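You operate a simulated robot arm through the tools that you are given. There is no shell and no other tool. Be economical: measure what you need, move in short steps, check, and stop when the job is done.

You run a simulated robot arm. Do the job below in one go: nothing can be reset, and whatever is moved stays where it is left.

Task
Find the mill that grinds and make up the caddy with it.
Fine: a quarter turn each; salt in cell one, pepper in cell two, the good mill in cell three; the other mill stays in its tray.

It is judged by the outcome, as a careful person would: the job done as asked, and still so three seconds after it is handed in. It fails if anything else is knocked over, pushed out of place, dropped, spilled or broken.

Robot
A 6-joint arm with a two-finger parallel gripper, fixed in place. Base frame: the origin is at the foot of the arm, x ahead of it, y to its left, z up; the work surface is at about z = 850. Readings come in mm, rad, newtons and seconds.
With the tool pointing down near the work surface it reaches from about 360 to 760 mm from the base axis. Its first joint turns from -1.152 to 1.152 rad. Payload 2.45 kg.
The TCP is the grasp point between the finger pads, 24 mm short of the fingertips. In the tool frame z runs along the fingers and y along their closing line. The gripper opens to 68 mm. The fingers are 17 mm wide and 10 mm thick; the gripper's body (40 by 70 mm) begins 41 mm behind the TCP.
Orientation is told as [roll, pitch, yaw] about the base's x, y, z axes, in that order, counted from this pose: with the fingers straight down and closing along the base's y, the tool's x points along the base's -x, its y along +y and its z along -z.

Tools
- The arm moves only by the tool play_rows. Its argument "moves" is a list of rows, each a list of 7 numbers: the turn, a rotation vector about the base's x, y, z in units of 90 degrees (1.0 is 90 degrees), then the shift along the base's x, y, z in units of 500 mm (1.0 is 500 mm), then the closure in counts, from 0 (fully open) to 255 (shut). In form: [[rx, ry, rz, dx, dy, dz, gripper], ...]. A call has 1 to 12 rows; each row is the pose to reach, as a shift and turn from the pose commanded when the call began. A call with a number of a shift or a turn outside -1 to 1 is refused whole. A row lasts 0.2 s, in which the tool goes at most 50 mm and 0.15 rad; a call with a longer step from one row to the next is refused whole, and so is a gripper value outside its range. A pose out of reach is approached as far as the arm can. The call stops where the force on the tool passes 40 N (or 10 N more than at its start, if that is more) or the arm is blocked; 0.2 s more then pass. The fingers move at their own pace (about 108 mm/s each) and stop on an object; they squeeze with about 32 N. The grip force told is the motor's: it shows also when the fingers shut on nothing. Time passes only in rows, and 0.2 s behind the last, so rows that repeat a pose let the fingers close. It gives the time, the measured TCP pose, the force on the tool (base axes), the opening and the grip force at its end, in the units of the frame above (readings bear some noise).
- Cameras (640 x 400 px; columns grow to the right, rows downward): "scene" is fixed at [163.6, 406.6, 1476.2]; the picture's right is [-0.81, -0.59, 0.00], its down [-0.27, 0.36, -0.89] and it looks along [0.53, -0.72, -0.45] (base axes); focal length 292 px, centre (320, 200). "wrist" rides on the gripper at [-32, 0, -39] in the tool frame; the picture's right is [0.00, -1.00, 0.00], its down [0.97, 0.00, -0.24] and it looks along [0.24, 0.00, 0.97] (tool axes); focal length 218 px, centre (320, 200). There is no depth. A picture from a camera that has moved, and an enlarged one, comes with that camera's place and axes in the base frame and with its lens.
- get_image(camera): a new picture of that camera. It takes no simulated time.
- enlarge(camera, box): a new picture of the part [left, top, right, bottom] of that camera's present view, enlarged. It takes no simulated time.
- close_job(): hands the job in; it is judged then, once.

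Go step by step. Nothing tells you positions but the pictures and the camera data: compare them with the known pose of the tool, close in by small moves and look again before you grip or let go. The budget is 120 turns and 64 pictures, counting those below and the enlarged ones. Unless the task says otherwise, let go and move clear before handing in, and close with one line.

The tools are called after "Emit:" as a command line: name --pt "numbers of a row" for each row, then --argument value for the rest, lists and objects as JSON in quotes. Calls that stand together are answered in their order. play_rows: Moves the arm, as the interface text tells. Its arguments: {"type":"object","properties":{"moves":{"type":"array"}},"required":["moves"]} The other tools are called the same way: get_image (camera) takes a picture; enlarge (camera, box) takes an enlarged picture of a part of a camera's view; close_job () hands the job in.

At the start:

```text
clock: 0.0
ee_pos: [423.5, -148.1, 1296.1]
orientation: [-0.001, -0.001, 0.0]
ft_force: [0.3, 0.2, -0.1]
opening: 68.3
gripper_force: 0.1
```

scene: 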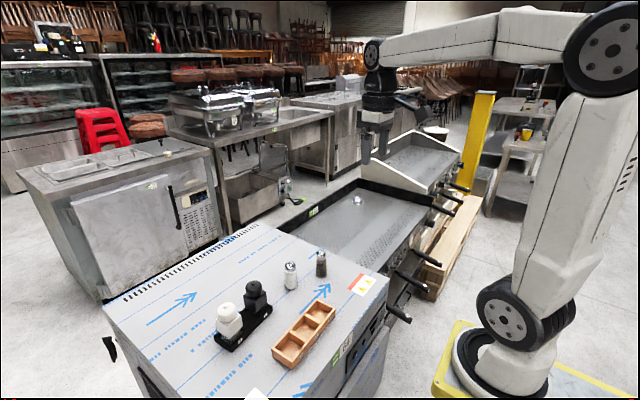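
wrist: 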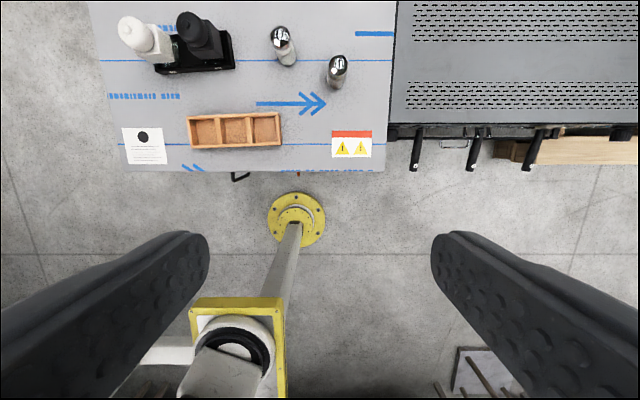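

I see two mills (white and black) in a black tray, two shakers, and a three-cell wooden caddy on the surface. I'll look closer first.

Emit:
enlarge --camera "scene" --box '[200, 230, 400, 380]'

Emit:
enlarge --camera "wrist" --box '[90, 0, 390, 180]'

```text
2.67 times, centred on (300, 305) of scene
camera zoom: at [163.6, 406.6, 1476.2], right [-0.81, -0.59, 0.0], down [-0.27, 0.36, -0.89], along [0.53, -0.72, -0.45], focal length 779 px, centre (373, -80)
```

zoom: 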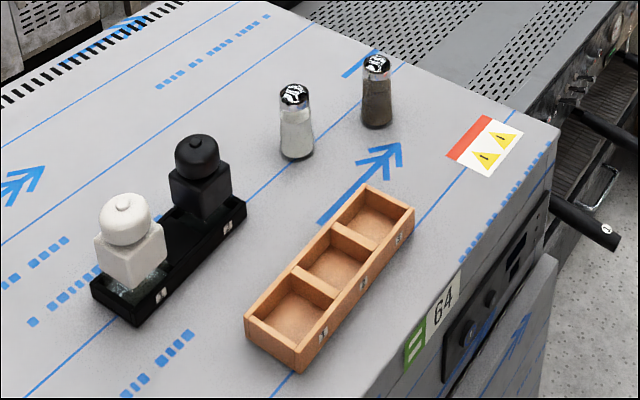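

```text
2.13 times, centred on (240, 90) of wrist
camera zoom: at [455.3, -146.2, 1333.8], right [0.0, -1.0, 0.0], down [-0.97, 0.0, 0.24], along [-0.24, 0.0, -0.97], focal length 466 px, centre (491, 435)
```

zoom: 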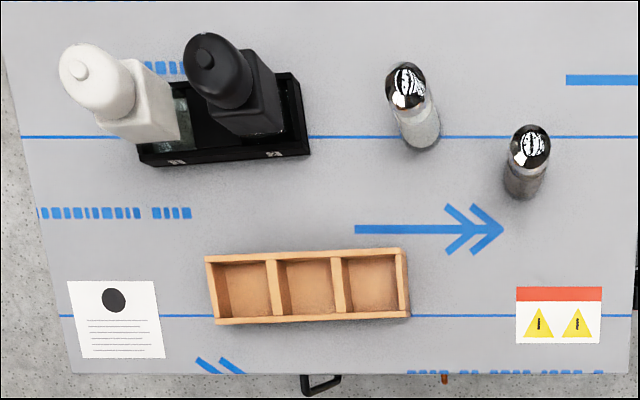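

The small tags on caddy and tray may number the cells, so I'll read them.

Emit:
enlarge --camera "scene" --box '[270, 295, 345, 370]'

Emit:
enlarge --camera "scene" --box '[210, 275, 285, 355]'

```text
5.33 times, centred on (308, 332) of scene
camera zoom: at [163.6, 406.6, 1476.2], right [-0.81, -0.59, 0.0], down [-0.27, 0.36, -0.89], along [0.53, -0.72, -0.45], focal length 1558 px, centre (387, -507)
```

zoom: 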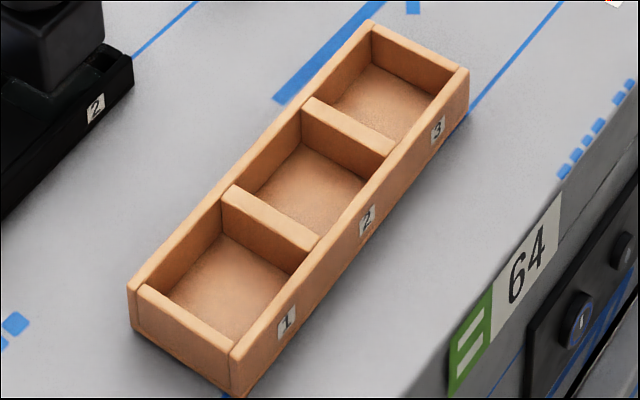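

```text
5.00 times, centred on (248, 315) of scene
camera zoom: at [163.6, 406.6, 1476.2], right [-0.81, -0.59, 0.0], down [-0.27, 0.36, -0.89], along [0.53, -0.72, -0.45], focal length 1461 px, centre (682, -375)
```

zoom: 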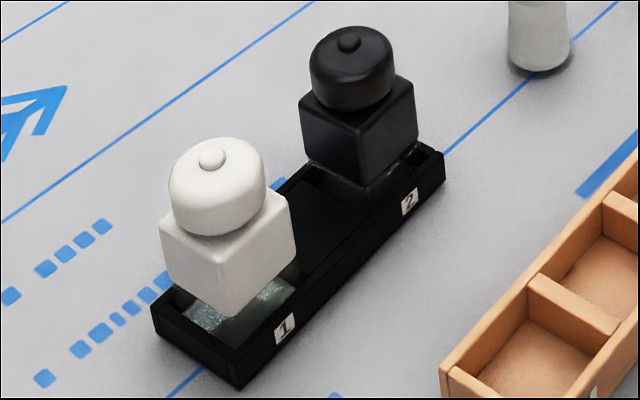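

Cell 1 is at the +y end, cell 3 at the −y end; mill 1 (white) and mill 2 (black) sit in the tray with clear glass bottoms. I'll move above the mills for a precise look.

Emit:
play_rows --pt "0 0 0 0.054 0.0645 -0.04 0" --pt "0 0 0 0.108 0.129 -0.08 0" --pt "0 0 0 0.162 0.1935 -0.12 0" --pt "0 0 0 0.216 0.258 -0.16 0" --pt "0 0 0 0.27 0.3225 -0.2 0" --pt "0 0 0 0.324 0.387 -0.24 0" --pt "0 0 0 0.378 0.4515 -0.28 0" --pt "0 0 0 0.433 0.516 -0.32 0" --pt "0 0 0 0.433 0.516 -0.32 0"

Emit:
get_image --camera "wrist"

```text
clock: 2.0
ee_pos: [639.0, 113.4, 1133.1]
orientation: [0.0, 0.0, 0.0]
ft_force: [0.6, -0.7, 0.2]
opening: 68.1
gripper_force: 0.1
```

```text
57 pictures are left
camera wrist: at [670.1, 114.0, 1171.9], right [0.0, -1.0, 0.0], down [-0.97, 0.0, 0.24], along [-0.24, 0.0, -0.97], focal length 218 px, centre (320, 200)
```

wrist: 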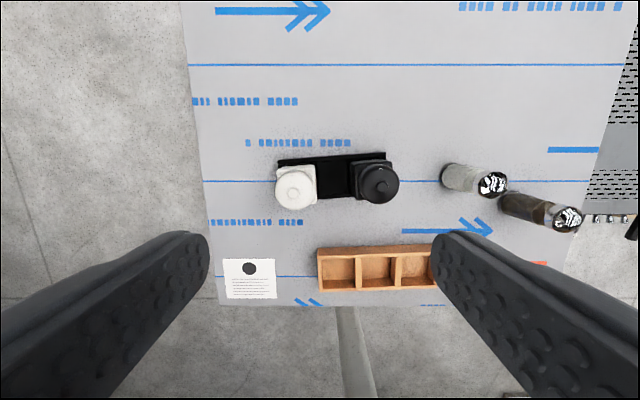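

Emit:
enlarge --camera "wrist" --box '[250, 130, 430, 242]'

Emit:
enlarge --camera "wrist" --box '[290, 130, 600, 300]'

```text
3.56 times, centred on (340, 186) of wrist
camera zoom: at [670.1, 114.0, 1171.9], right [0.0, -1.0, 0.0], down [-0.97, 0.0, 0.24], along [-0.24, 0.0, -0.97], focal length 776 px, centre (249, 250)
```

zoom: 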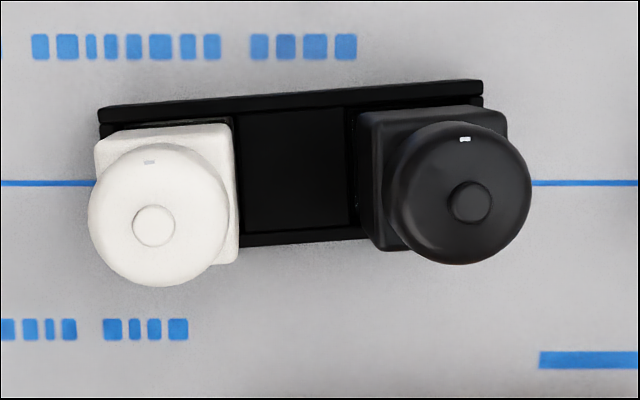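

```text
2.06 times, centred on (445, 215) of wrist
camera zoom: at [670.1, 114.0, 1171.9], right [0.0, -1.0, 0.0], down [-0.97, 0.0, 0.24], along [-0.24, 0.0, -0.97], focal length 451 px, centre (62, 169)
```

zoom: 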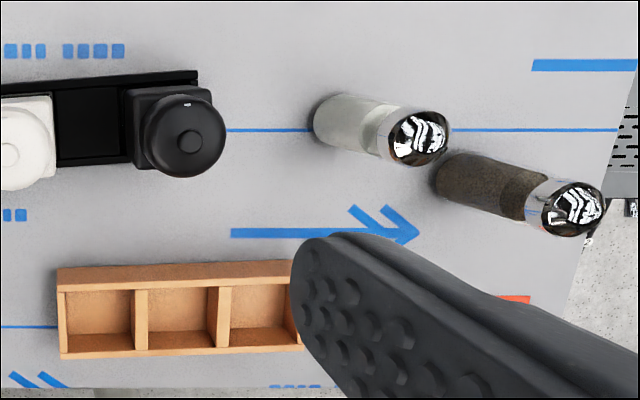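

Triangulating: white mill axis ≈ (624.5, 140.5), black ≈ (631, 53), tops at z≈960 with heads at z≈928–955; salt ≈ (627, −82), pepper ≈ (587, −176). I'll hover over the white mill head.

Emit:
play_rows --pt "0 0 0 -0.01 0.018 -0.075 0" --pt "0 0 0 -0.02 0.036 -0.15 0" --pt "0 0 0 -0.029 0.054 -0.226 0" --pt "0 0 0 -0.029 0.054 -0.226 0"

Emit:
get_image --camera "wrist"

```text
clock: 3.0
ee_pos: [625.7, 138.1, 1021.7]
orientation: [-0.001, 0.0, 0.002]
ft_force: [-1.1, -0.2, -0.8]
opening: 68.0
gripper_force: 0.1
```

```text
54 pictures are left
camera wrist: at [657.5, 138.2, 1060.0], right [0.0, -1.0, 0.0], down [-0.97, 0.0, 0.24], along [-0.24, 0.0, -0.97], focal length 218 px, centre (320, 200)
```

wrist: 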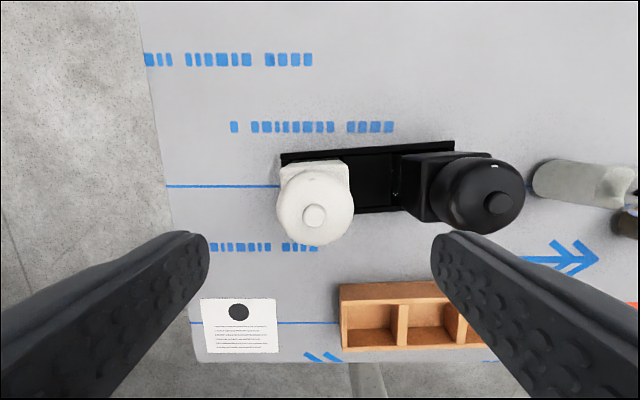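

White knob reads (624.8, 140.6); I'll correct slightly, descend so the fingertips stop just above the square body, and close.

Emit:
play_rows --pt "0 0 0 -0.001 0.005 -0.07 0" --pt "0 0 0 -0.002 0.005 -0.12 0" --pt "0 0 0 -0.002 0.005 -0.132 0" --pt "0 0 0 -0.002 0.005 -0.132 0"

Emit:
get_image --camera "wrist"

Emit:
enlarge --camera "scene" --box '[200, 265, 290, 355]'

```text
clock: 4.0
ee_pos: [624.6, 140.0, 955.9]
orientation: [-0.001, 0.0, -0.001]
ft_force: [0.8, 0.1, 0.4]
opening: 67.8
gripper_force: 0.1
```

```text
53 pictures are left
camera wrist: at [656.3, 141.4, 994.5], right [0.0, -1.0, 0.0], down [-0.97, 0.0, 0.24], along [-0.24, 0.0, -0.97], focal length 218 px, centre (320, 200)
```

wrist: 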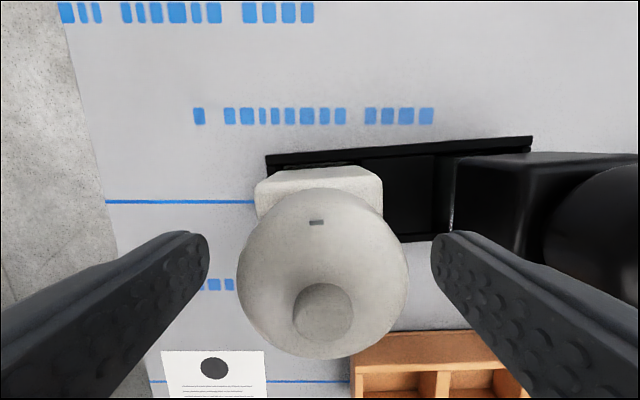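

```text
4.44 times, centred on (245, 310) of scene
camera zoom: at [163.6, 406.6, 1476.2], right [-0.81, -0.59, 0.0], down [-0.27, 0.36, -0.89], along [0.53, -0.72, -0.45], focal length 1298 px, centre (653, -289)
```

zoom: 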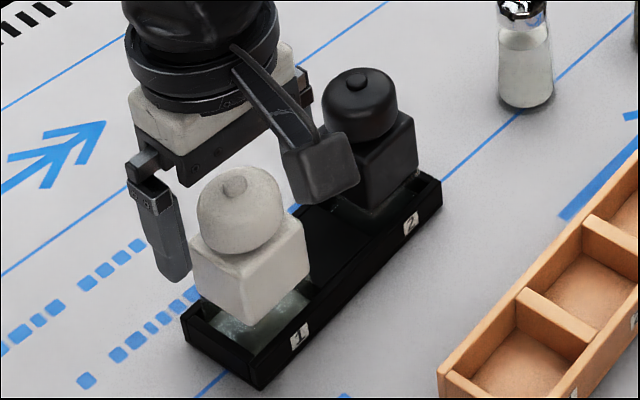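

Centred. Closing on the head.

Emit:
play_rows --pt "0 0 0 0 0 0 255" --pt "0 0 0 0 0 0 255" --pt "0 0 0 0 0 0 255"

Emit:
get_image --camera "wrist"

```text
clock: 4.8
ee_pos: [624.1, 140.4, 955.6]
orientation: [0.001, 0.0, 0.0]
ft_force: [0.0, 0.9, 0.0]
opening: 40.9
gripper_force: 31.9
```

```text
51 pictures are left
camera wrist: at [656.3, 141.4, 994.7], right [0.0, -1.0, 0.0], down [-0.97, 0.0, 0.24], along [-0.24, 0.0, -0.97], focal length 218 px, centre (320, 200)
```

wrist: 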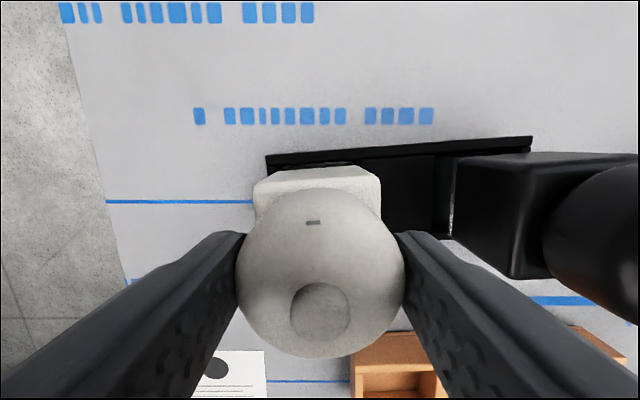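

Gripped at 41 mm with no side force. Now a quarter turn clockwise.

Emit:
play_rows --pt "0 0 -0.0909 0 0 0 255" --pt "0 0 -0.1818 0 0 0 255" --pt "0 0 -0.2727 0 0 0 255" --pt "0 0 -0.3636 0 0 0 255" --pt "0 0 -0.4545 0 0 0 255" --pt "0 0 -0.5454 0 0 0 255" --pt "0 0 -0.6363 0 0 0 255" --pt "0 0 -0.7272 0 0 0 255" --pt "0 0 -0.8181 0 0 0 255" --pt "0 0 -0.909 0 0 0 255" --pt "0 0 -1.0 0 0 0 255" --pt "0 0 -1.0 0 0 0 255"

Emit:
get_image --camera "wrist"

Emit:
enlarge --camera "scene" --box '[200, 265, 290, 355]'

```text
clock: 7.4
ee_pos: [625.7, 141.0, 956.9]
orientation: [0.0, 0.0, -1.572]
ft_force: [0.7, -1.1, -0.2]
opening: 40.9
gripper_force: 32.0
```

```text
50 pictures are left
camera wrist: at [624.2, 109.6, 995.4], right [-1.0, 0.0, 0.0], down [0.0, 0.97, 0.24], along [0.0, 0.24, -0.97], focal length 218 px, centre (320, 200)
```

wrist: 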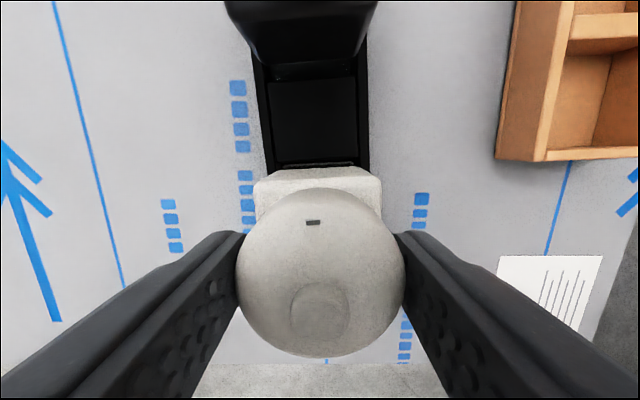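

```text
4.44 times, centred on (245, 310) of scene
camera zoom: at [163.7, 406.6, 1476.2], right [-0.81, -0.59, 0.0], down [-0.27, 0.36, -0.89], along [0.53, -0.72, -0.45], focal length 1298 px, centre (653, -289)
```

zoom: 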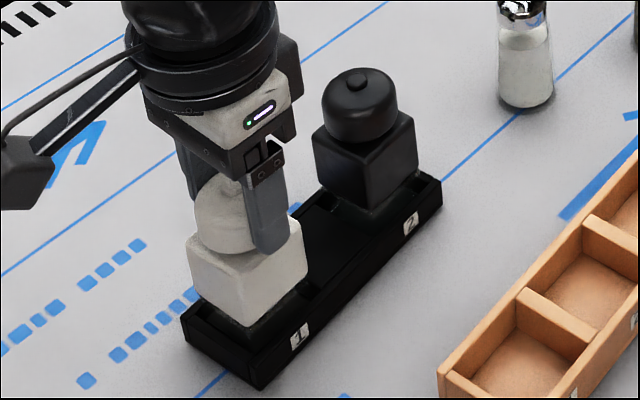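

The head turned a quarter with the grip and the body stayed put. Release, rise, and look at the glass.

Emit:
play_rows --pt "0 0 0 0 0 0 0" --pt "0 0 0 0 0 0 0" --pt "0 0 0 0 0 0.08 0" --pt "0 0 0 0 0 0.16 0" --pt "0 0 0 0 -0.06 0.25 0" --pt "0 0 0 0 -0.15 0.25 0" --pt "0 0 0 0 -0.24 0.25 0" --pt "0 0 0 0 -0.24 0.25 0"

Emit:
enlarge --camera "scene" --box '[210, 275, 285, 355]'

Emit:
get_image --camera "wrist"

```text
refused: row 5 steps farther than a row can; nothing moved
```

```text
5.00 times, centred on (248, 315) of scene
camera zoom: at [163.7, 406.6, 1476.2], right [-0.81, -0.59, 0.0], down [-0.27, 0.36, -0.89], along [0.53, -0.72, -0.45], focal length 1461 px, centre (682, -375)
```

zoom: 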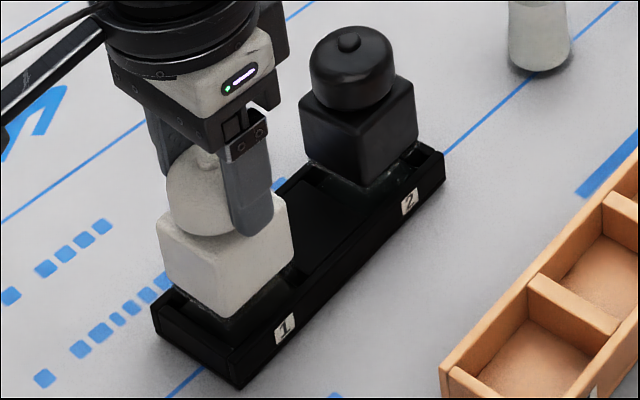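

```text
47 pictures are left
camera wrist: at [624.2, 109.6, 995.4], right [-1.0, 0.0, 0.0], down [0.0, 0.97, 0.24], along [0.0, 0.24, -0.97], focal length 218 px, centre (320, 200)
```

wrist: 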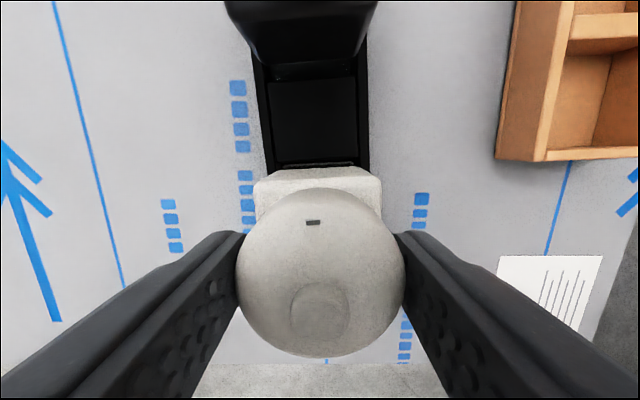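

Step too large; I'll retry with smaller steps.

Emit:
play_rows --pt "0 0 0 0 0 0 0" --pt "0 0 0 0 0 0 0" --pt "0 0 0 0 0 0.07 0" --pt "0 0 0 0 0 0.14 0" --pt "0 0 0 0 -0.06 0.2 0" --pt "0 0 0 0 -0.12 0.25 0" --pt "0 0 0 0 -0.2 0.25 0" --pt "0 0 0 0 -0.2 0.25 0"

Emit:
enlarge --camera "scene" --box '[210, 275, 285, 355]'

Emit:
get_image --camera "wrist"

```text
clock: 9.2
ee_pos: [623.8, 41.1, 1079.8]
orientation: [-0.001, 0.001, -1.57]
ft_force: [-0.4, -0.4, -0.1]
opening: 67.9
gripper_force: 0.2
```

```text
5.00 times, centred on (248, 315) of scene
camera zoom: at [163.7, 406.6, 1476.2], right [-0.81, -0.59, 0.0], down [-0.27, 0.36, -0.89], along [0.53, -0.72, -0.45], focal length 1461 px, centre (682, -375)
```

zoom: 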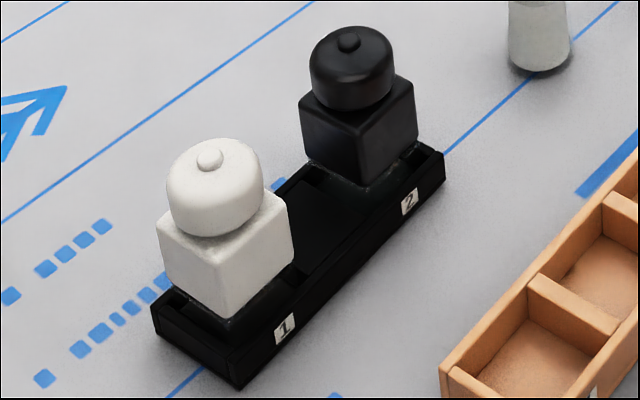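

```text
45 pictures are left
camera wrist: at [624.0, 9.1, 1119.0], right [-1.0, 0.0, 0.0], down [0.0, 0.97, 0.24], along [0.0, 0.24, -0.97], focal length 218 px, centre (320, 200)
```

wrist: 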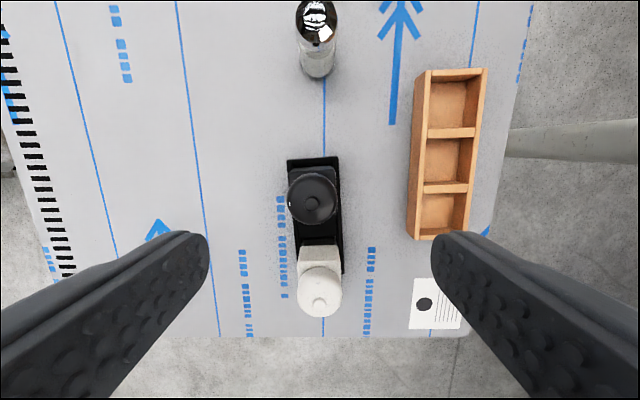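

The white mill's clear glass has turned dark — it seems to have ground something. Now the black mill gets its quarter turn; I'll turn back to yaw 0 and hover over it (≈ 630.5, 51.8).

Emit:
play_rows --pt "0 0 0.0909 0 0 0 0" --pt "0 0 0.1818 0 0 0 0" --pt "0 0 0.2727 0 0 0 0" --pt "0 0 0.3636 0 0 0 0" --pt "0 0 0.4545 0 0 0 0" --pt "0 0 0.5454 0 0 0 0" --pt "0 0 0.6363 0 0 0 0" --pt "0 0 0.7272 0 0 0 0" --pt "0 0 0.8181 0.0 0.0 0 0" --pt "0 0 0.909 0.0134 0.0214 -0.06 0" --pt "0 0 1.0 0.0134 0.0214 -0.12 0" --pt "0 0 1.0 0.0134 0.0214 -0.12 0"

Emit:
get_image --camera "wrist"

```text
clock: 11.8
ee_pos: [632.8, 50.2, 1021.7]
orientation: [0.001, 0.0, 0.001]
ft_force: [-0.4, 0.1, 0.2]
opening: 67.9
gripper_force: 0.0
```

```text
44 pictures are left
camera wrist: at [663.5, 51.2, 1060.1], right [0.0, -1.0, 0.0], down [-0.97, 0.0, 0.24], along [-0.24, 0.0, -0.97], focal length 218 px, centre (320, 200)
```

wrist: 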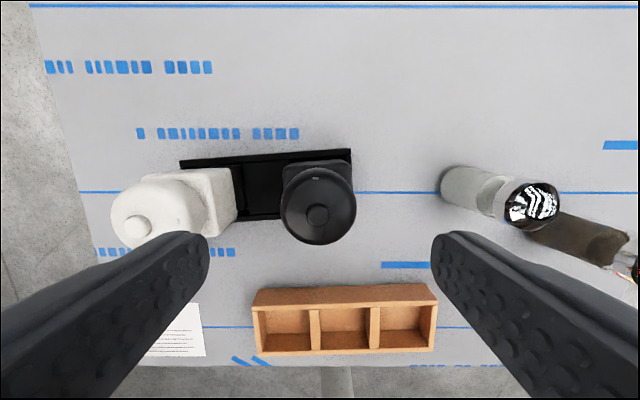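

Knob is about 1.4 mm off centre in y; I'll correct, descend and close.

Emit:
play_rows --pt "0 0 0 -0.0015 0.003 -0.07 0" --pt "0 0 0 -0.0015 0.003 -0.12 0" --pt "0 0 0 -0.0015 0.003 -0.131 0" --pt "0 0 0 -0.0015 0.003 -0.131 0" --pt "0 0 0 -0.0015 0.003 -0.131 255" --pt "0 0 0 -0.0015 0.003 -0.131 255" --pt "0 0 0 -0.0015 0.003 -0.131 255"

Emit:
get_image --camera "wrist"

```text
clock: 13.4
ee_pos: [630.5, 53.1, 956.1]
orientation: [0.0, 0.001, -0.001]
ft_force: [0.9, 0.8, 0.4]
opening: 40.8
gripper_force: 31.6
```

```text
43 pictures are left
camera wrist: at [662.1, 53.7, 994.8], right [0.0, -1.0, 0.0], down [-0.97, 0.0, 0.24], along [-0.24, 0.0, -0.97], focal length 218 px, centre (320, 200)
```

wrist: 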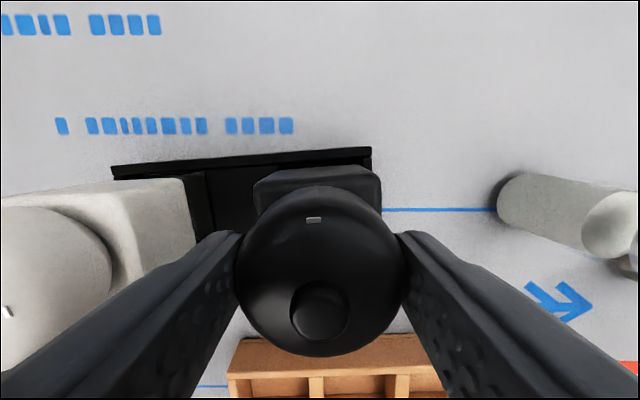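

Gripped centred. Quarter turn clockwise, then release and rise.

Emit:
play_rows --pt "0 0 -0.0909 0 0 0 255" --pt "0 0 -0.1818 0 0 0 255" --pt "0 0 -0.2727 0 0 0 255" --pt "0 0 -0.3636 0 0 0 255" --pt "0 0 -0.4545 0 0 0 255" --pt "0 0 -0.5454 0 0 0 255" --pt "0 0 -0.6363 0 0 0 255" --pt "0 0 -0.7272 0 0 0 255" --pt "0 0 -0.8181 0 0 0 255" --pt "0 0 -0.909 0 0 0 255" --pt "0 0 -1.0 0 0 0 255" --pt "0 0 -1.0 0 0 0 255"

Emit:
get_image --camera "wrist"

```text
clock: 16.0
ee_pos: [631.5, 52.3, 956.8]
orientation: [0.001, 0.001, -1.573]
ft_force: [-0.5, 1.0, 2.9]
opening: 40.6
gripper_force: 31.7
```

```text
42 pictures are left
camera wrist: at [630.3, 21.0, 994.6], right [-1.0, 0.0, 0.0], down [0.0, 0.97, 0.24], along [0.0, 0.24, -0.97], focal length 218 px, centre (320, 200)
```

wrist: 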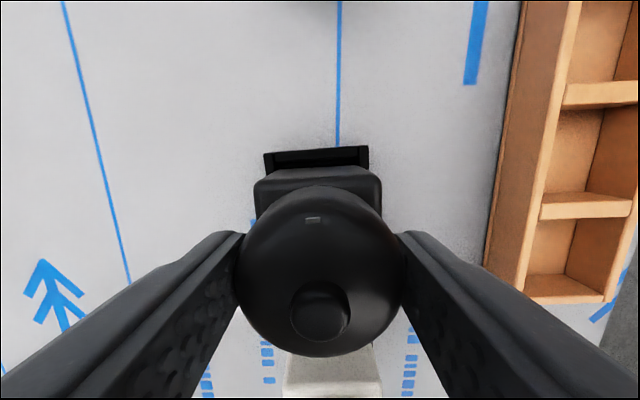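

Turned. Release, rise and compare both glasses.

Emit:
play_rows --pt "0 0 0 0 0 0 0" --pt "0 0 0 0 0 0 0" --pt "0 0 0 0 0 0.07 0" --pt "0 0 0 0 0 0.14 0" --pt "0 0 0 0 -0.06 0.2 0" --pt "0 0 0 0 -0.14 0.23 0" --pt "0 0 0 0 -0.22 0.26 0" --pt "0 0 0 0 -0.3 0.26 0" --pt "0 0 0 0 -0.3 0.26 0"

Emit:
enlarge --camera "scene" --box '[210, 275, 285, 355]'

Emit:
enlarge --camera "scene" --box '[240, 295, 280, 325]'

Emit:
enlarge --camera "scene" --box '[215, 325, 255, 355]'

Emit:
enlarge --camera "wrist" --box '[240, 130, 640, 400]'

```text
clock: 18.0
ee_pos: [630.6, -98.1, 1086.4]
orientation: [0.0, -0.001, -1.569]
ft_force: [0.5, 0.4, 0.2]
opening: 67.9
gripper_force: 0.1
```

```text
5.00 times, centred on (248, 315) of scene
camera zoom: at [163.7, 406.6, 1476.2], right [-0.81, -0.59, 0.0], down [-0.27, 0.36, -0.89], along [0.53, -0.72, -0.45], focal length 1461 px, centre (682, -375)
```

zoom: 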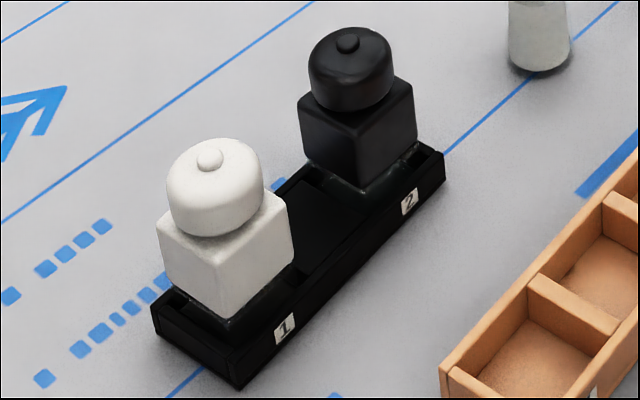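

```text
13.33 times, centred on (260, 310) of scene
camera zoom: at [163.7, 406.6, 1476.2], right [-0.81, -0.59, 0.0], down [-0.27, 0.36, -0.89], along [0.53, -0.72, -0.45], focal length 3895 px, centre (1120, -1267)
```

zoom: 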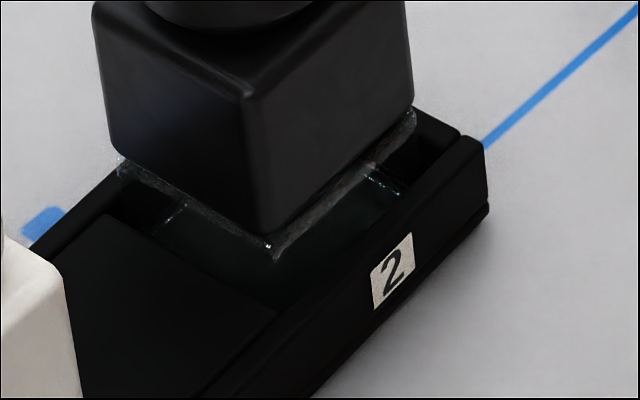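

```text
13.33 times, centred on (235, 340) of scene
camera zoom: at [163.7, 406.6, 1476.2], right [-0.81, -0.59, 0.0], down [-0.27, 0.36, -0.89], along [0.53, -0.72, -0.45], focal length 3895 px, centre (1453, -1667)
```

zoom: 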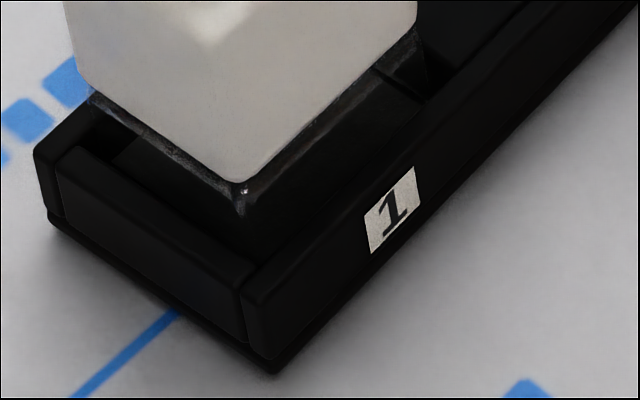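

```text
1.48 times, centred on (440, 265) of wrist
camera zoom: at [629.4, -130.0, 1124.8], right [-1.0, 0.0, 0.0], down [0.0, 0.97, 0.24], along [0.0, 0.24, -0.97], focal length 323 px, centre (142, 104)
```

zoom: 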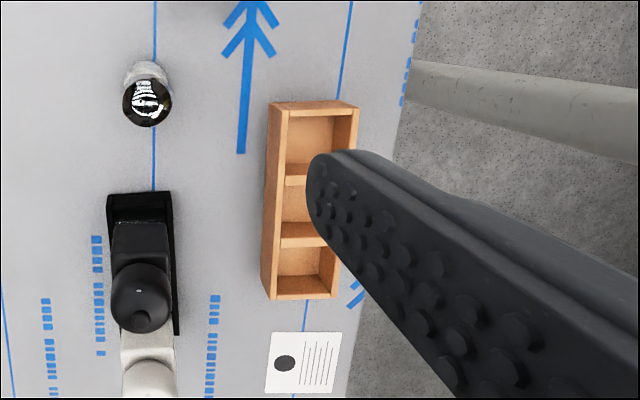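

The white mill's glass visibly darkened with its turn while the black one's looks unchanged; I'll take a tilted close look at the black mill's glass to be sure.

Emit:
play_rows --pt "0 0 0 0 0.04 0 0" --pt "0.0888 0 0 0 0.08 -0.04 0" --pt "0.1776 0 0 0 0.116 -0.09 0" --pt "0.2664 0 0 0 0.116 -0.15 0" --pt "0.3552 0 0 0 0.116 -0.2 0" --pt "0.444 0 0 0 0.116 -0.246 0" --pt "0.444 0 0 0 0.116 -0.246 0"

Emit:
get_image --camera "wrist"

Emit:
enlarge --camera "wrist" --box '[220, 120, 420, 260]'

```text
clock: 19.6
ee_pos: [629.0, -39.5, 962.7]
orientation: [0.002, 0.701, -1.573]
ft_force: [-0.5, -0.4, -0.2]
opening: 67.8
gripper_force: 0.1
```

```text
37 pictures are left
camera wrist: at [628.7, -88.2, 970.7], right [-1.0, 0.0, 0.0], down [0.0, 0.59, 0.81], along [0.0, 0.81, -0.59], focal length 218 px, centre (320, 200)
```

wrist: 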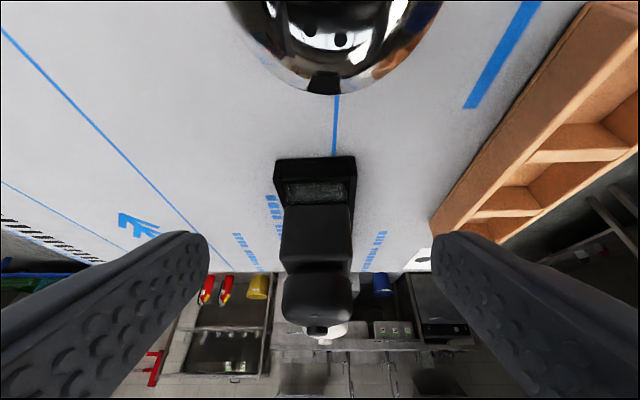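

```text
2.86 times, centred on (320, 190) of wrist
camera zoom: at [628.7, -88.2, 970.7], right [-1.0, 0.0, 0.0], down [0.0, 0.59, 0.81], along [0.0, 0.81, -0.59], focal length 624 px, centre (320, 229)
```

zoom: 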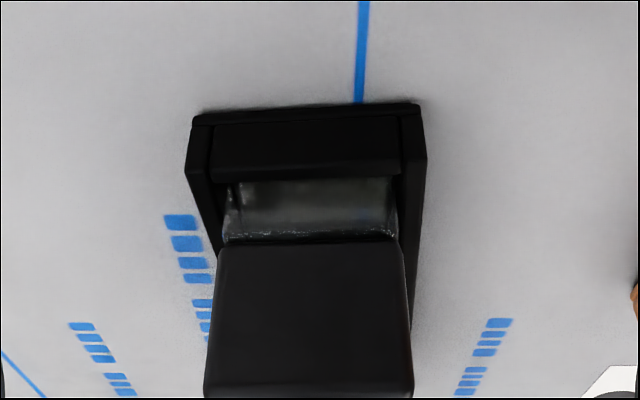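

The black mill's glass is still clear, so the white mill (1) is the one that grinds. Next I measure the caddy from above, at yaw −90, which I'll use for gripping along x.

Emit:
play_rows --pt "0 0 0 0 -0.02 0.08 0" --pt "-0.0888 0 0 0 -0.02 0.16 0" --pt "-0.1776 0 0 -0.05 0 0.22 0" --pt "-0.2664 0 0 -0.11 0.02 0.27 0" --pt "-0.3552 0 0 -0.17 0.04 0.32 0" --pt "-0.444 0 0 -0.23 0.05 0.334 0" --pt "-0.444 0 0 -0.284 0.05 0.334 0" --pt "-0.444 0 0 -0.284 0.05 0.334 0"

Emit:
get_image --camera "wrist"

Emit:
enlarge --camera "wrist" --box '[240, 100, 400, 300]'

```text
clock: 21.4
ee_pos: [487.1, -15.7, 1131.1]
orientation: [-0.001, -0.003, -1.571]
ft_force: [0.4, 0.1, -0.2]
opening: 68.3
gripper_force: 0.1
```

```text
35 pictures are left
camera wrist: at [487.3, -47.6, 1170.3], right [-1.0, 0.0, 0.0], down [0.0, 0.97, 0.24], along [0.0, 0.24, -0.97], focal length 218 px, centre (320, 200)
```

wrist: 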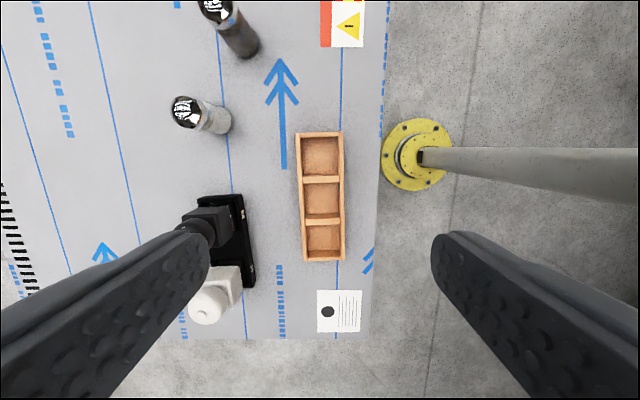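

```text
2.00 times, centred on (320, 200) of wrist
camera zoom: at [487.3, -47.6, 1170.3], right [-1.0, 0.0, 0.0], down [0.0, 0.97, 0.24], along [0.0, 0.24, -0.97], focal length 436 px, centre (320, 200)
```

zoom: 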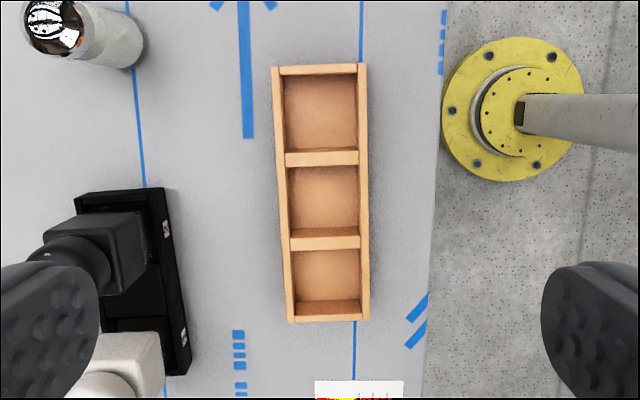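

Caddy top rim spans roughly x 450–519, y −65…120, rotated about 2.4°. I'll zoom to fix the dividers.

Emit:
enlarge --camera "wrist" --box '[270, 120, 370, 195]'

Emit:
enlarge --camera "wrist" --box '[270, 195, 370, 270]'

```text
5.33 times, centred on (320, 158) of wrist
camera zoom: at [487.3, -47.6, 1170.3], right [-1.0, 0.0, 0.0], down [0.0, 0.97, 0.24], along [0.0, 0.24, -0.97], focal length 1164 px, centre (320, 427)
```

zoom: 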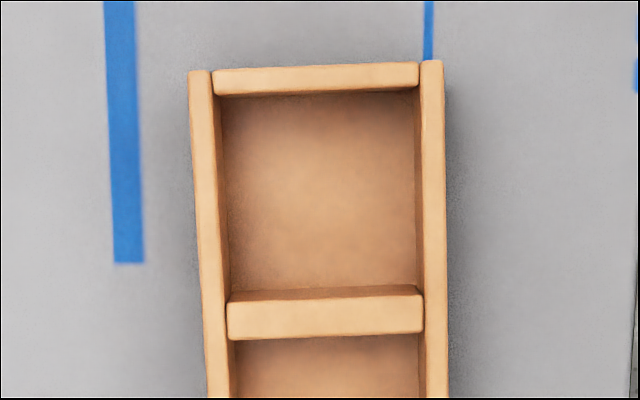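

```text
5.33 times, centred on (320, 232) of wrist
camera zoom: at [487.3, -47.6, 1170.3], right [-1.0, 0.0, 0.0], down [0.0, 0.97, 0.24], along [0.0, 0.24, -0.97], focal length 1164 px, centre (320, 27)
```

zoom: 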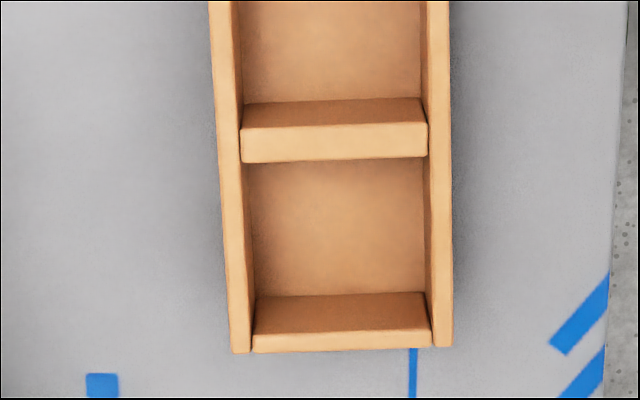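

Cell centres come out at 1: (482.5, 89), 2: (485, 27.5), 3: (487, −33), each about 52 mm square, rim z≈873. Next: hover over the salt shaker.

Emit:
play_rows --pt "0 0 0 0.056 -0.0266 -0.044 0" --pt "0 0 0 0.112 -0.0532 -0.088 0" --pt "0 0 0 0.168 -0.08 -0.132 0" --pt "0 0 0 0.224 -0.106 -0.176 0" --pt "0 0 0 0.28 -0.133 -0.22 0" --pt "0 0 0 0.28 -0.133 -0.22 0"

Emit:
get_image --camera "wrist"

```text
clock: 22.8
ee_pos: [628.7, -81.6, 1019.0]
orientation: [0.001, 0.001, -1.57]
ft_force: [0.2, -0.8, -0.3]
opening: 68.3
gripper_force: 0.1
```

```text
31 pictures are left
camera wrist: at [628.1, -113.6, 1057.4], right [-1.0, 0.0, 0.0], down [0.0, 0.97, 0.24], along [0.0, 0.24, -0.97], focal length 218 px, centre (320, 200)
```

wrist: 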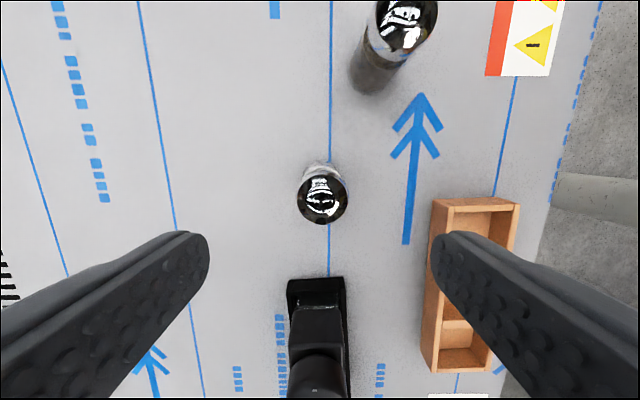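

Cap centred to about 1 mm. Descend to z≈903 and grip.

Emit:
play_rows --pt "0 0 0 -0.0022 0 -0.08 0" --pt "0 0 0 -0.0022 0 -0.16 0" --pt "0 0 0 -0.0022 0 -0.232 0" --pt "0 0 0 -0.0022 0 -0.232 0" --pt "0 0 0 -0.0022 0 -0.232 255" --pt "0 0 0 -0.0022 0 -0.232 255" --pt "0 0 0 -0.0022 0 -0.232 255"

Emit:
get_image --camera "wrist"

```text
clock: 24.4
ee_pos: [627.4, -79.3, 902.7]
orientation: [0.001, 0.0, -1.57]
ft_force: [-0.4, 1.1, -1.0]
opening: 38.0
gripper_force: 31.7
```

```text
30 pictures are left
camera wrist: at [626.3, -111.6, 941.9], right [-1.0, 0.0, 0.0], down [0.0, 0.97, 0.24], along [0.0, 0.24, -0.97], focal length 218 px, centre (320, 200)
```

wrist: 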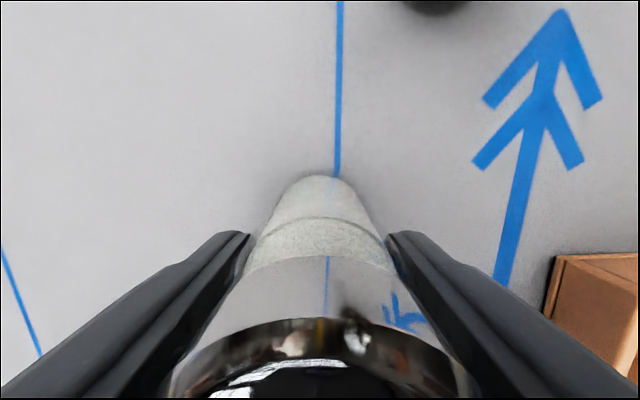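

Gripped at 38 mm. Lift and carry to above cell 1.

Emit:
play_rows --pt "0 0 0 0 0 0.03 255" --pt "0 0 0 0 0 0.1 255" --pt "0 0 0 0 0 0.18 255" --pt "0 0 0 -0.05 0.058 0.18 255" --pt "0 0 0 -0.1 0.116 0.18 255" --pt "0 0 0 -0.15 0.174 0.18 255" --pt "0 0 0 -0.2 0.232 0.18 255" --pt "0 0 0 -0.25 0.29 0.18 255" --pt "0 0 0 -0.288 0.3406 0.18 255" --pt "0 0 0 -0.288 0.3406 0.18 255"

Emit:
get_image --camera "wrist"

Emit:
enlarge --camera "scene" --box '[215, 245, 375, 375]'

```text
clock: 26.6
ee_pos: [483.5, 87.4, 992.7]
orientation: [0.0, 0.001, -1.571]
ft_force: [0.3, -0.1, -1.0]
opening: 38.3
gripper_force: 32.8
```

```text
29 pictures are left
camera wrist: at [482.6, 57.1, 1031.4], right [-1.0, 0.0, 0.0], down [0.0, 0.97, 0.24], along [0.0, 0.24, -0.97], focal length 218 px, centre (320, 200)
```

wrist: 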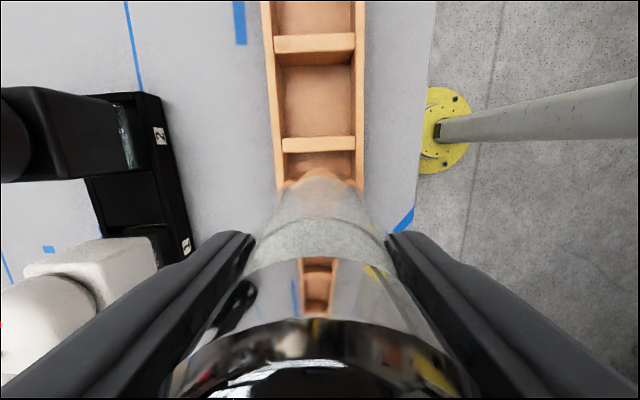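

```text
3.08 times, centred on (295, 310) of scene
camera zoom: at [163.6, 406.6, 1476.2], right [-0.81, -0.59, 0.0], down [-0.27, 0.36, -0.89], along [0.53, -0.72, -0.45], focal length 899 px, centre (397, -138)
```

zoom: 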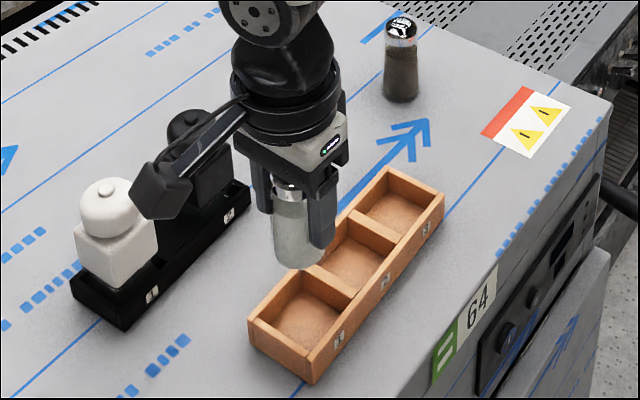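

Shaker is about 2.5 mm short in y; correct and lower into cell 1, slowing at the bottom.

Emit:
play_rows --pt "0 0 0 0 0.005 -0.03 255" --pt "0 0 0 0 0.005 -0.08 255" --pt "0 0 0 0 0.005 -0.12 255" --pt "0 0 0 0 0.005 -0.15 255" --pt "0 0 0 0 0.005 -0.158 255" --pt "0 0 0 0 0.005 -0.158 255"

Emit:
enlarge --camera "scene" --box '[255, 265, 345, 375]'

```text
clock: 28.0
ee_pos: [483.8, 91.2, 914.7]
orientation: [0.0, 0.0, -1.572]
ft_force: [-0.4, 0.3, -1.1]
opening: 38.1
gripper_force: 32.1
```

```text
3.64 times, centred on (300, 320) of scene
camera zoom: at [163.7, 406.6, 1476.2], right [-0.81, -0.59, 0.0], down [-0.27, 0.36, -0.89], along [0.53, -0.72, -0.45], focal length 1062 px, centre (393, -236)
```

zoom: 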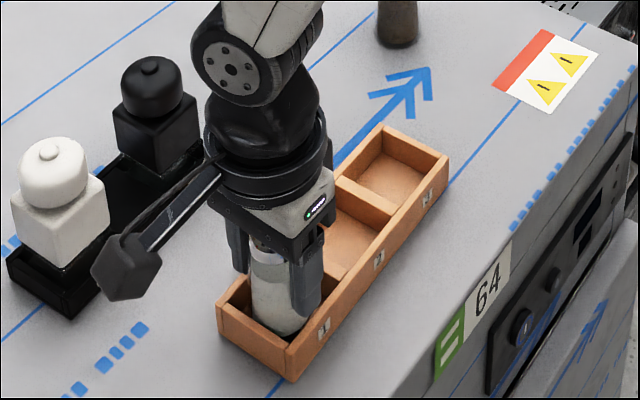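

It's inside the cell, a few mm above the floor. Lowering gently.

Emit:
play_rows --pt "0 0 0 0 0 -0.003 255" --pt "0 0 0 0 0 -0.006 255" --pt "0 0 0 0 0 -0.009 255"

```text
clock: 28.8
ee_pos: [484.3, 91.3, 909.9]
orientation: [0.001, 0.0, -1.572]
ft_force: [0.4, 0.5, -0.8]
opening: 37.8
gripper_force: 31.8
```

Emit:
play_rows --pt "0 0 0 0 0 -0.002 255" --pt "0 0 0 0 0 -0.004 255" --pt "0 0 0 0 0 -0.004 255"

```text
clock: 29.6
ee_pos: [482.1, 92.6, 908.4]
orientation: [0.004, 0.001, -1.57]
ft_force: [-5.3, -2.6, 30.2]
opening: 38.0
gripper_force: 32.3
```

Floor contact felt (30 N). Ease up a hair, release and rise, then go toward the pepper.

Emit:
play_rows --pt "0 0 0 0 0 0.0016 255" --pt "0 0 0 0 0 0.0016 0" --pt "0 0 0 0 0 0.0016 0" --pt "0 0 0 0 0 0.06 0" --pt "0 0 0 0 0 0.14 0" --pt "0 0 0 0 0 0.22 0" --pt "0 0 0 0.03 -0.08 0.22 0" --pt "0 0 0 0.06 -0.17 0.22 0" --pt "0 0 0 0.09 -0.26 0.22 0" --pt "0 0 0 0.12 -0.35 0.22 0" --pt "0 0 0 0.15 -0.44 0.22 0" --pt "0 0 0 0.17 -0.5 0.22 0"

Emit:
get_image --camera "wrist"

Emit:
enlarge --camera "scene" --box '[255, 265, 345, 375]'

```text
clock: 32.2
ee_pos: [568.8, -159.5, 1017.9]
orientation: [0.0, 0.001, -1.571]
ft_force: [-0.2, -0.7, 0.4]
opening: 68.0
gripper_force: 0.1
```

```text
26 pictures are left
camera wrist: at [568.6, -190.8, 1056.3], right [-1.0, 0.0, 0.0], down [0.0, 0.97, 0.24], along [0.0, 0.24, -0.97], focal length 218 px, centre (320, 200)
```

wrist: 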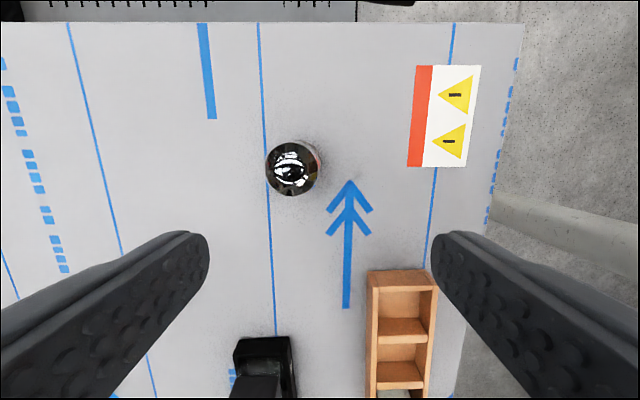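

```text
3.64 times, centred on (300, 320) of scene
camera zoom: at [163.6, 406.6, 1476.2], right [-0.81, -0.59, 0.0], down [-0.27, 0.36, -0.89], along [0.53, -0.72, -0.45], focal length 1062 px, centre (393, -236)
```

zoom: 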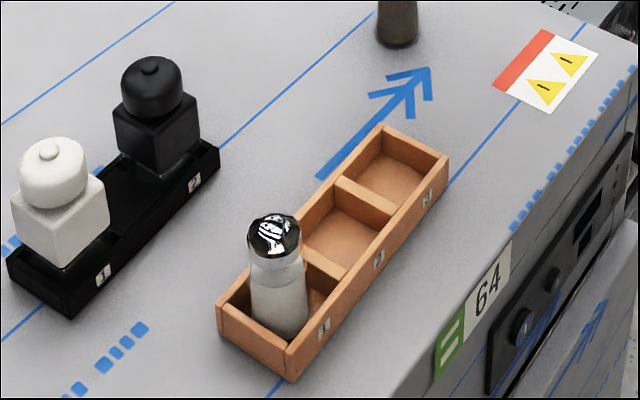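

Salt stands in cell 1. Pepper reads (584.7, −178.7); move over and descend.

Emit:
play_rows --pt "0 0 0 0.032 -0.04 -0.03 0" --pt "0 0 0 0.0322 -0.04 -0.1 0" --pt "0 0 0 0.0322 -0.04 -0.17 0" --pt "0 0 0 0.0322 -0.04 -0.23 0" --pt "0 0 0 0.0322 -0.04 -0.23 0"

Emit:
get_image --camera "wrist"

```text
clock: 33.4
ee_pos: [585.7, -178.4, 902.2]
orientation: [0.001, 0.0, -1.571]
ft_force: [1.1, 0.2, -0.4]
opening: 67.6
gripper_force: 0.1
```

```text
24 pictures are left
camera wrist: at [585.2, -209.6, 941.4], right [-1.0, 0.0, 0.0], down [0.0, 0.97, 0.24], along [0.0, 0.24, -0.97], focal length 218 px, centre (320, 200)
```

wrist: 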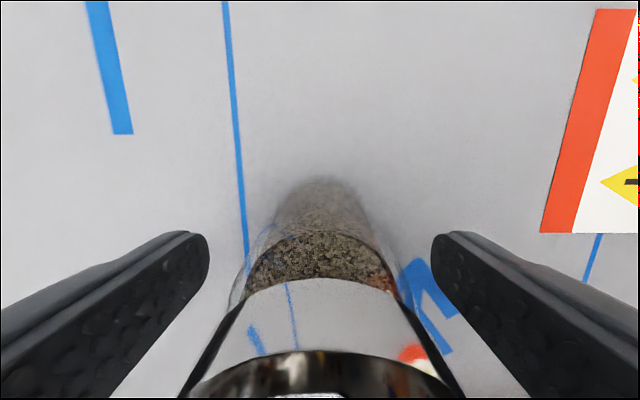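

Centred. Close, lift, and carry to above cell 2.

Emit:
play_rows --pt "0 0 0 0 0 0 255" --pt "0 0 0 0 0 0 255" --pt "0 0 0 0 0 0 255" --pt "0 0 0 0 0 0.03 255" --pt "0 0 0 0 0 0.1 255" --pt "0 0 0 0 0 0.18 255" --pt "0 0 0 -0.04 0.0826 0.18 255" --pt "0 0 0 -0.08 0.165 0.18 255" --pt "0 0 0 -0.12 0.248 0.18 255" --pt "0 0 0 -0.16 0.33 0.18 255" --pt "0 0 0 -0.2006 0.413 0.18 255" --pt "0 0 0 -0.2006 0.413 0.18 255"

Emit:
get_image --camera "wrist"

```text
clock: 36.0
ee_pos: [484.0, 28.9, 990.8]
orientation: [0.001, 0.0, -1.572]
ft_force: [-0.4, 0.3, -0.8]
opening: 38.1
gripper_force: 31.8
```

```text
23 pictures are left
camera wrist: at [482.7, -1.5, 1028.9], right [-1.0, 0.0, 0.0], down [0.0, 0.97, 0.24], along [0.0, 0.24, -0.97], focal length 218 px, centre (320, 200)
```

wrist: 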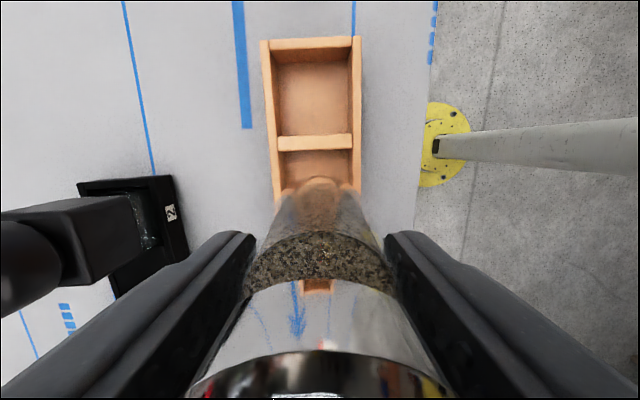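

Need about +2 mm x and −2.5 mm y to centre in cell 2; lower it.

Emit:
play_rows --pt "0 0 0 0.004 -0.005 -0.03 255" --pt "0 0 0 0.004 -0.005 -0.08 255" --pt "0 0 0 0.004 -0.005 -0.12 255" --pt "0 0 0 0.004 -0.005 -0.15 255" --pt "0 0 0 0.004 -0.005 -0.158 255" --pt "0 0 0 0.004 -0.005 -0.162 255" --pt "0 0 0 0.004 -0.005 -0.162 255"

Emit:
enlarge --camera "scene" --box '[255, 265, 345, 375]'

```text
clock: 37.6
ee_pos: [486.9, 27.3, 911.1]
orientation: [0.001, -0.001, -1.571]
ft_force: [0.4, 0.4, -1.0]
opening: 38.2
gripper_force: 31.6
```

```text
3.64 times, centred on (300, 320) of scene
camera zoom: at [163.7, 406.6, 1476.2], right [-0.81, -0.59, 0.0], down [-0.27, 0.36, -0.89], along [0.53, -0.72, -0.45], focal length 1062 px, centre (393, -236)
```

zoom: 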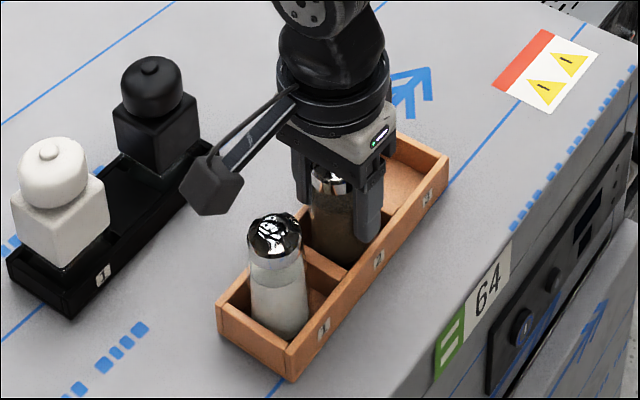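

Inside cell 2, a couple of mm above the floor; lower gently.

Emit:
play_rows --pt "0 0 0 0 0 -0.002 255" --pt "0 0 0 0 0 -0.004 255" --pt "0 0 0 0 0 -0.004 255"

```text
clock: 38.4
ee_pos: [486.1, 25.8, 910.1]
orientation: [-0.001, 0.0, -1.572]
ft_force: [0.5, 0.0, -1.2]
opening: 37.8
gripper_force: 32.0
```

Emit:
play_rows --pt "0 0 0 0 0 -0.002 255" --pt "0 0 0 0 0 -0.003 255" --pt "0 0 0 0 0 -0.003 255"

```text
clock: 39.2
ee_pos: [487.3, 26.2, 908.7]
orientation: [0.0, -0.001, -1.573]
ft_force: [-1.1, -1.0, 3.6]
opening: 37.8
gripper_force: 32.2
```

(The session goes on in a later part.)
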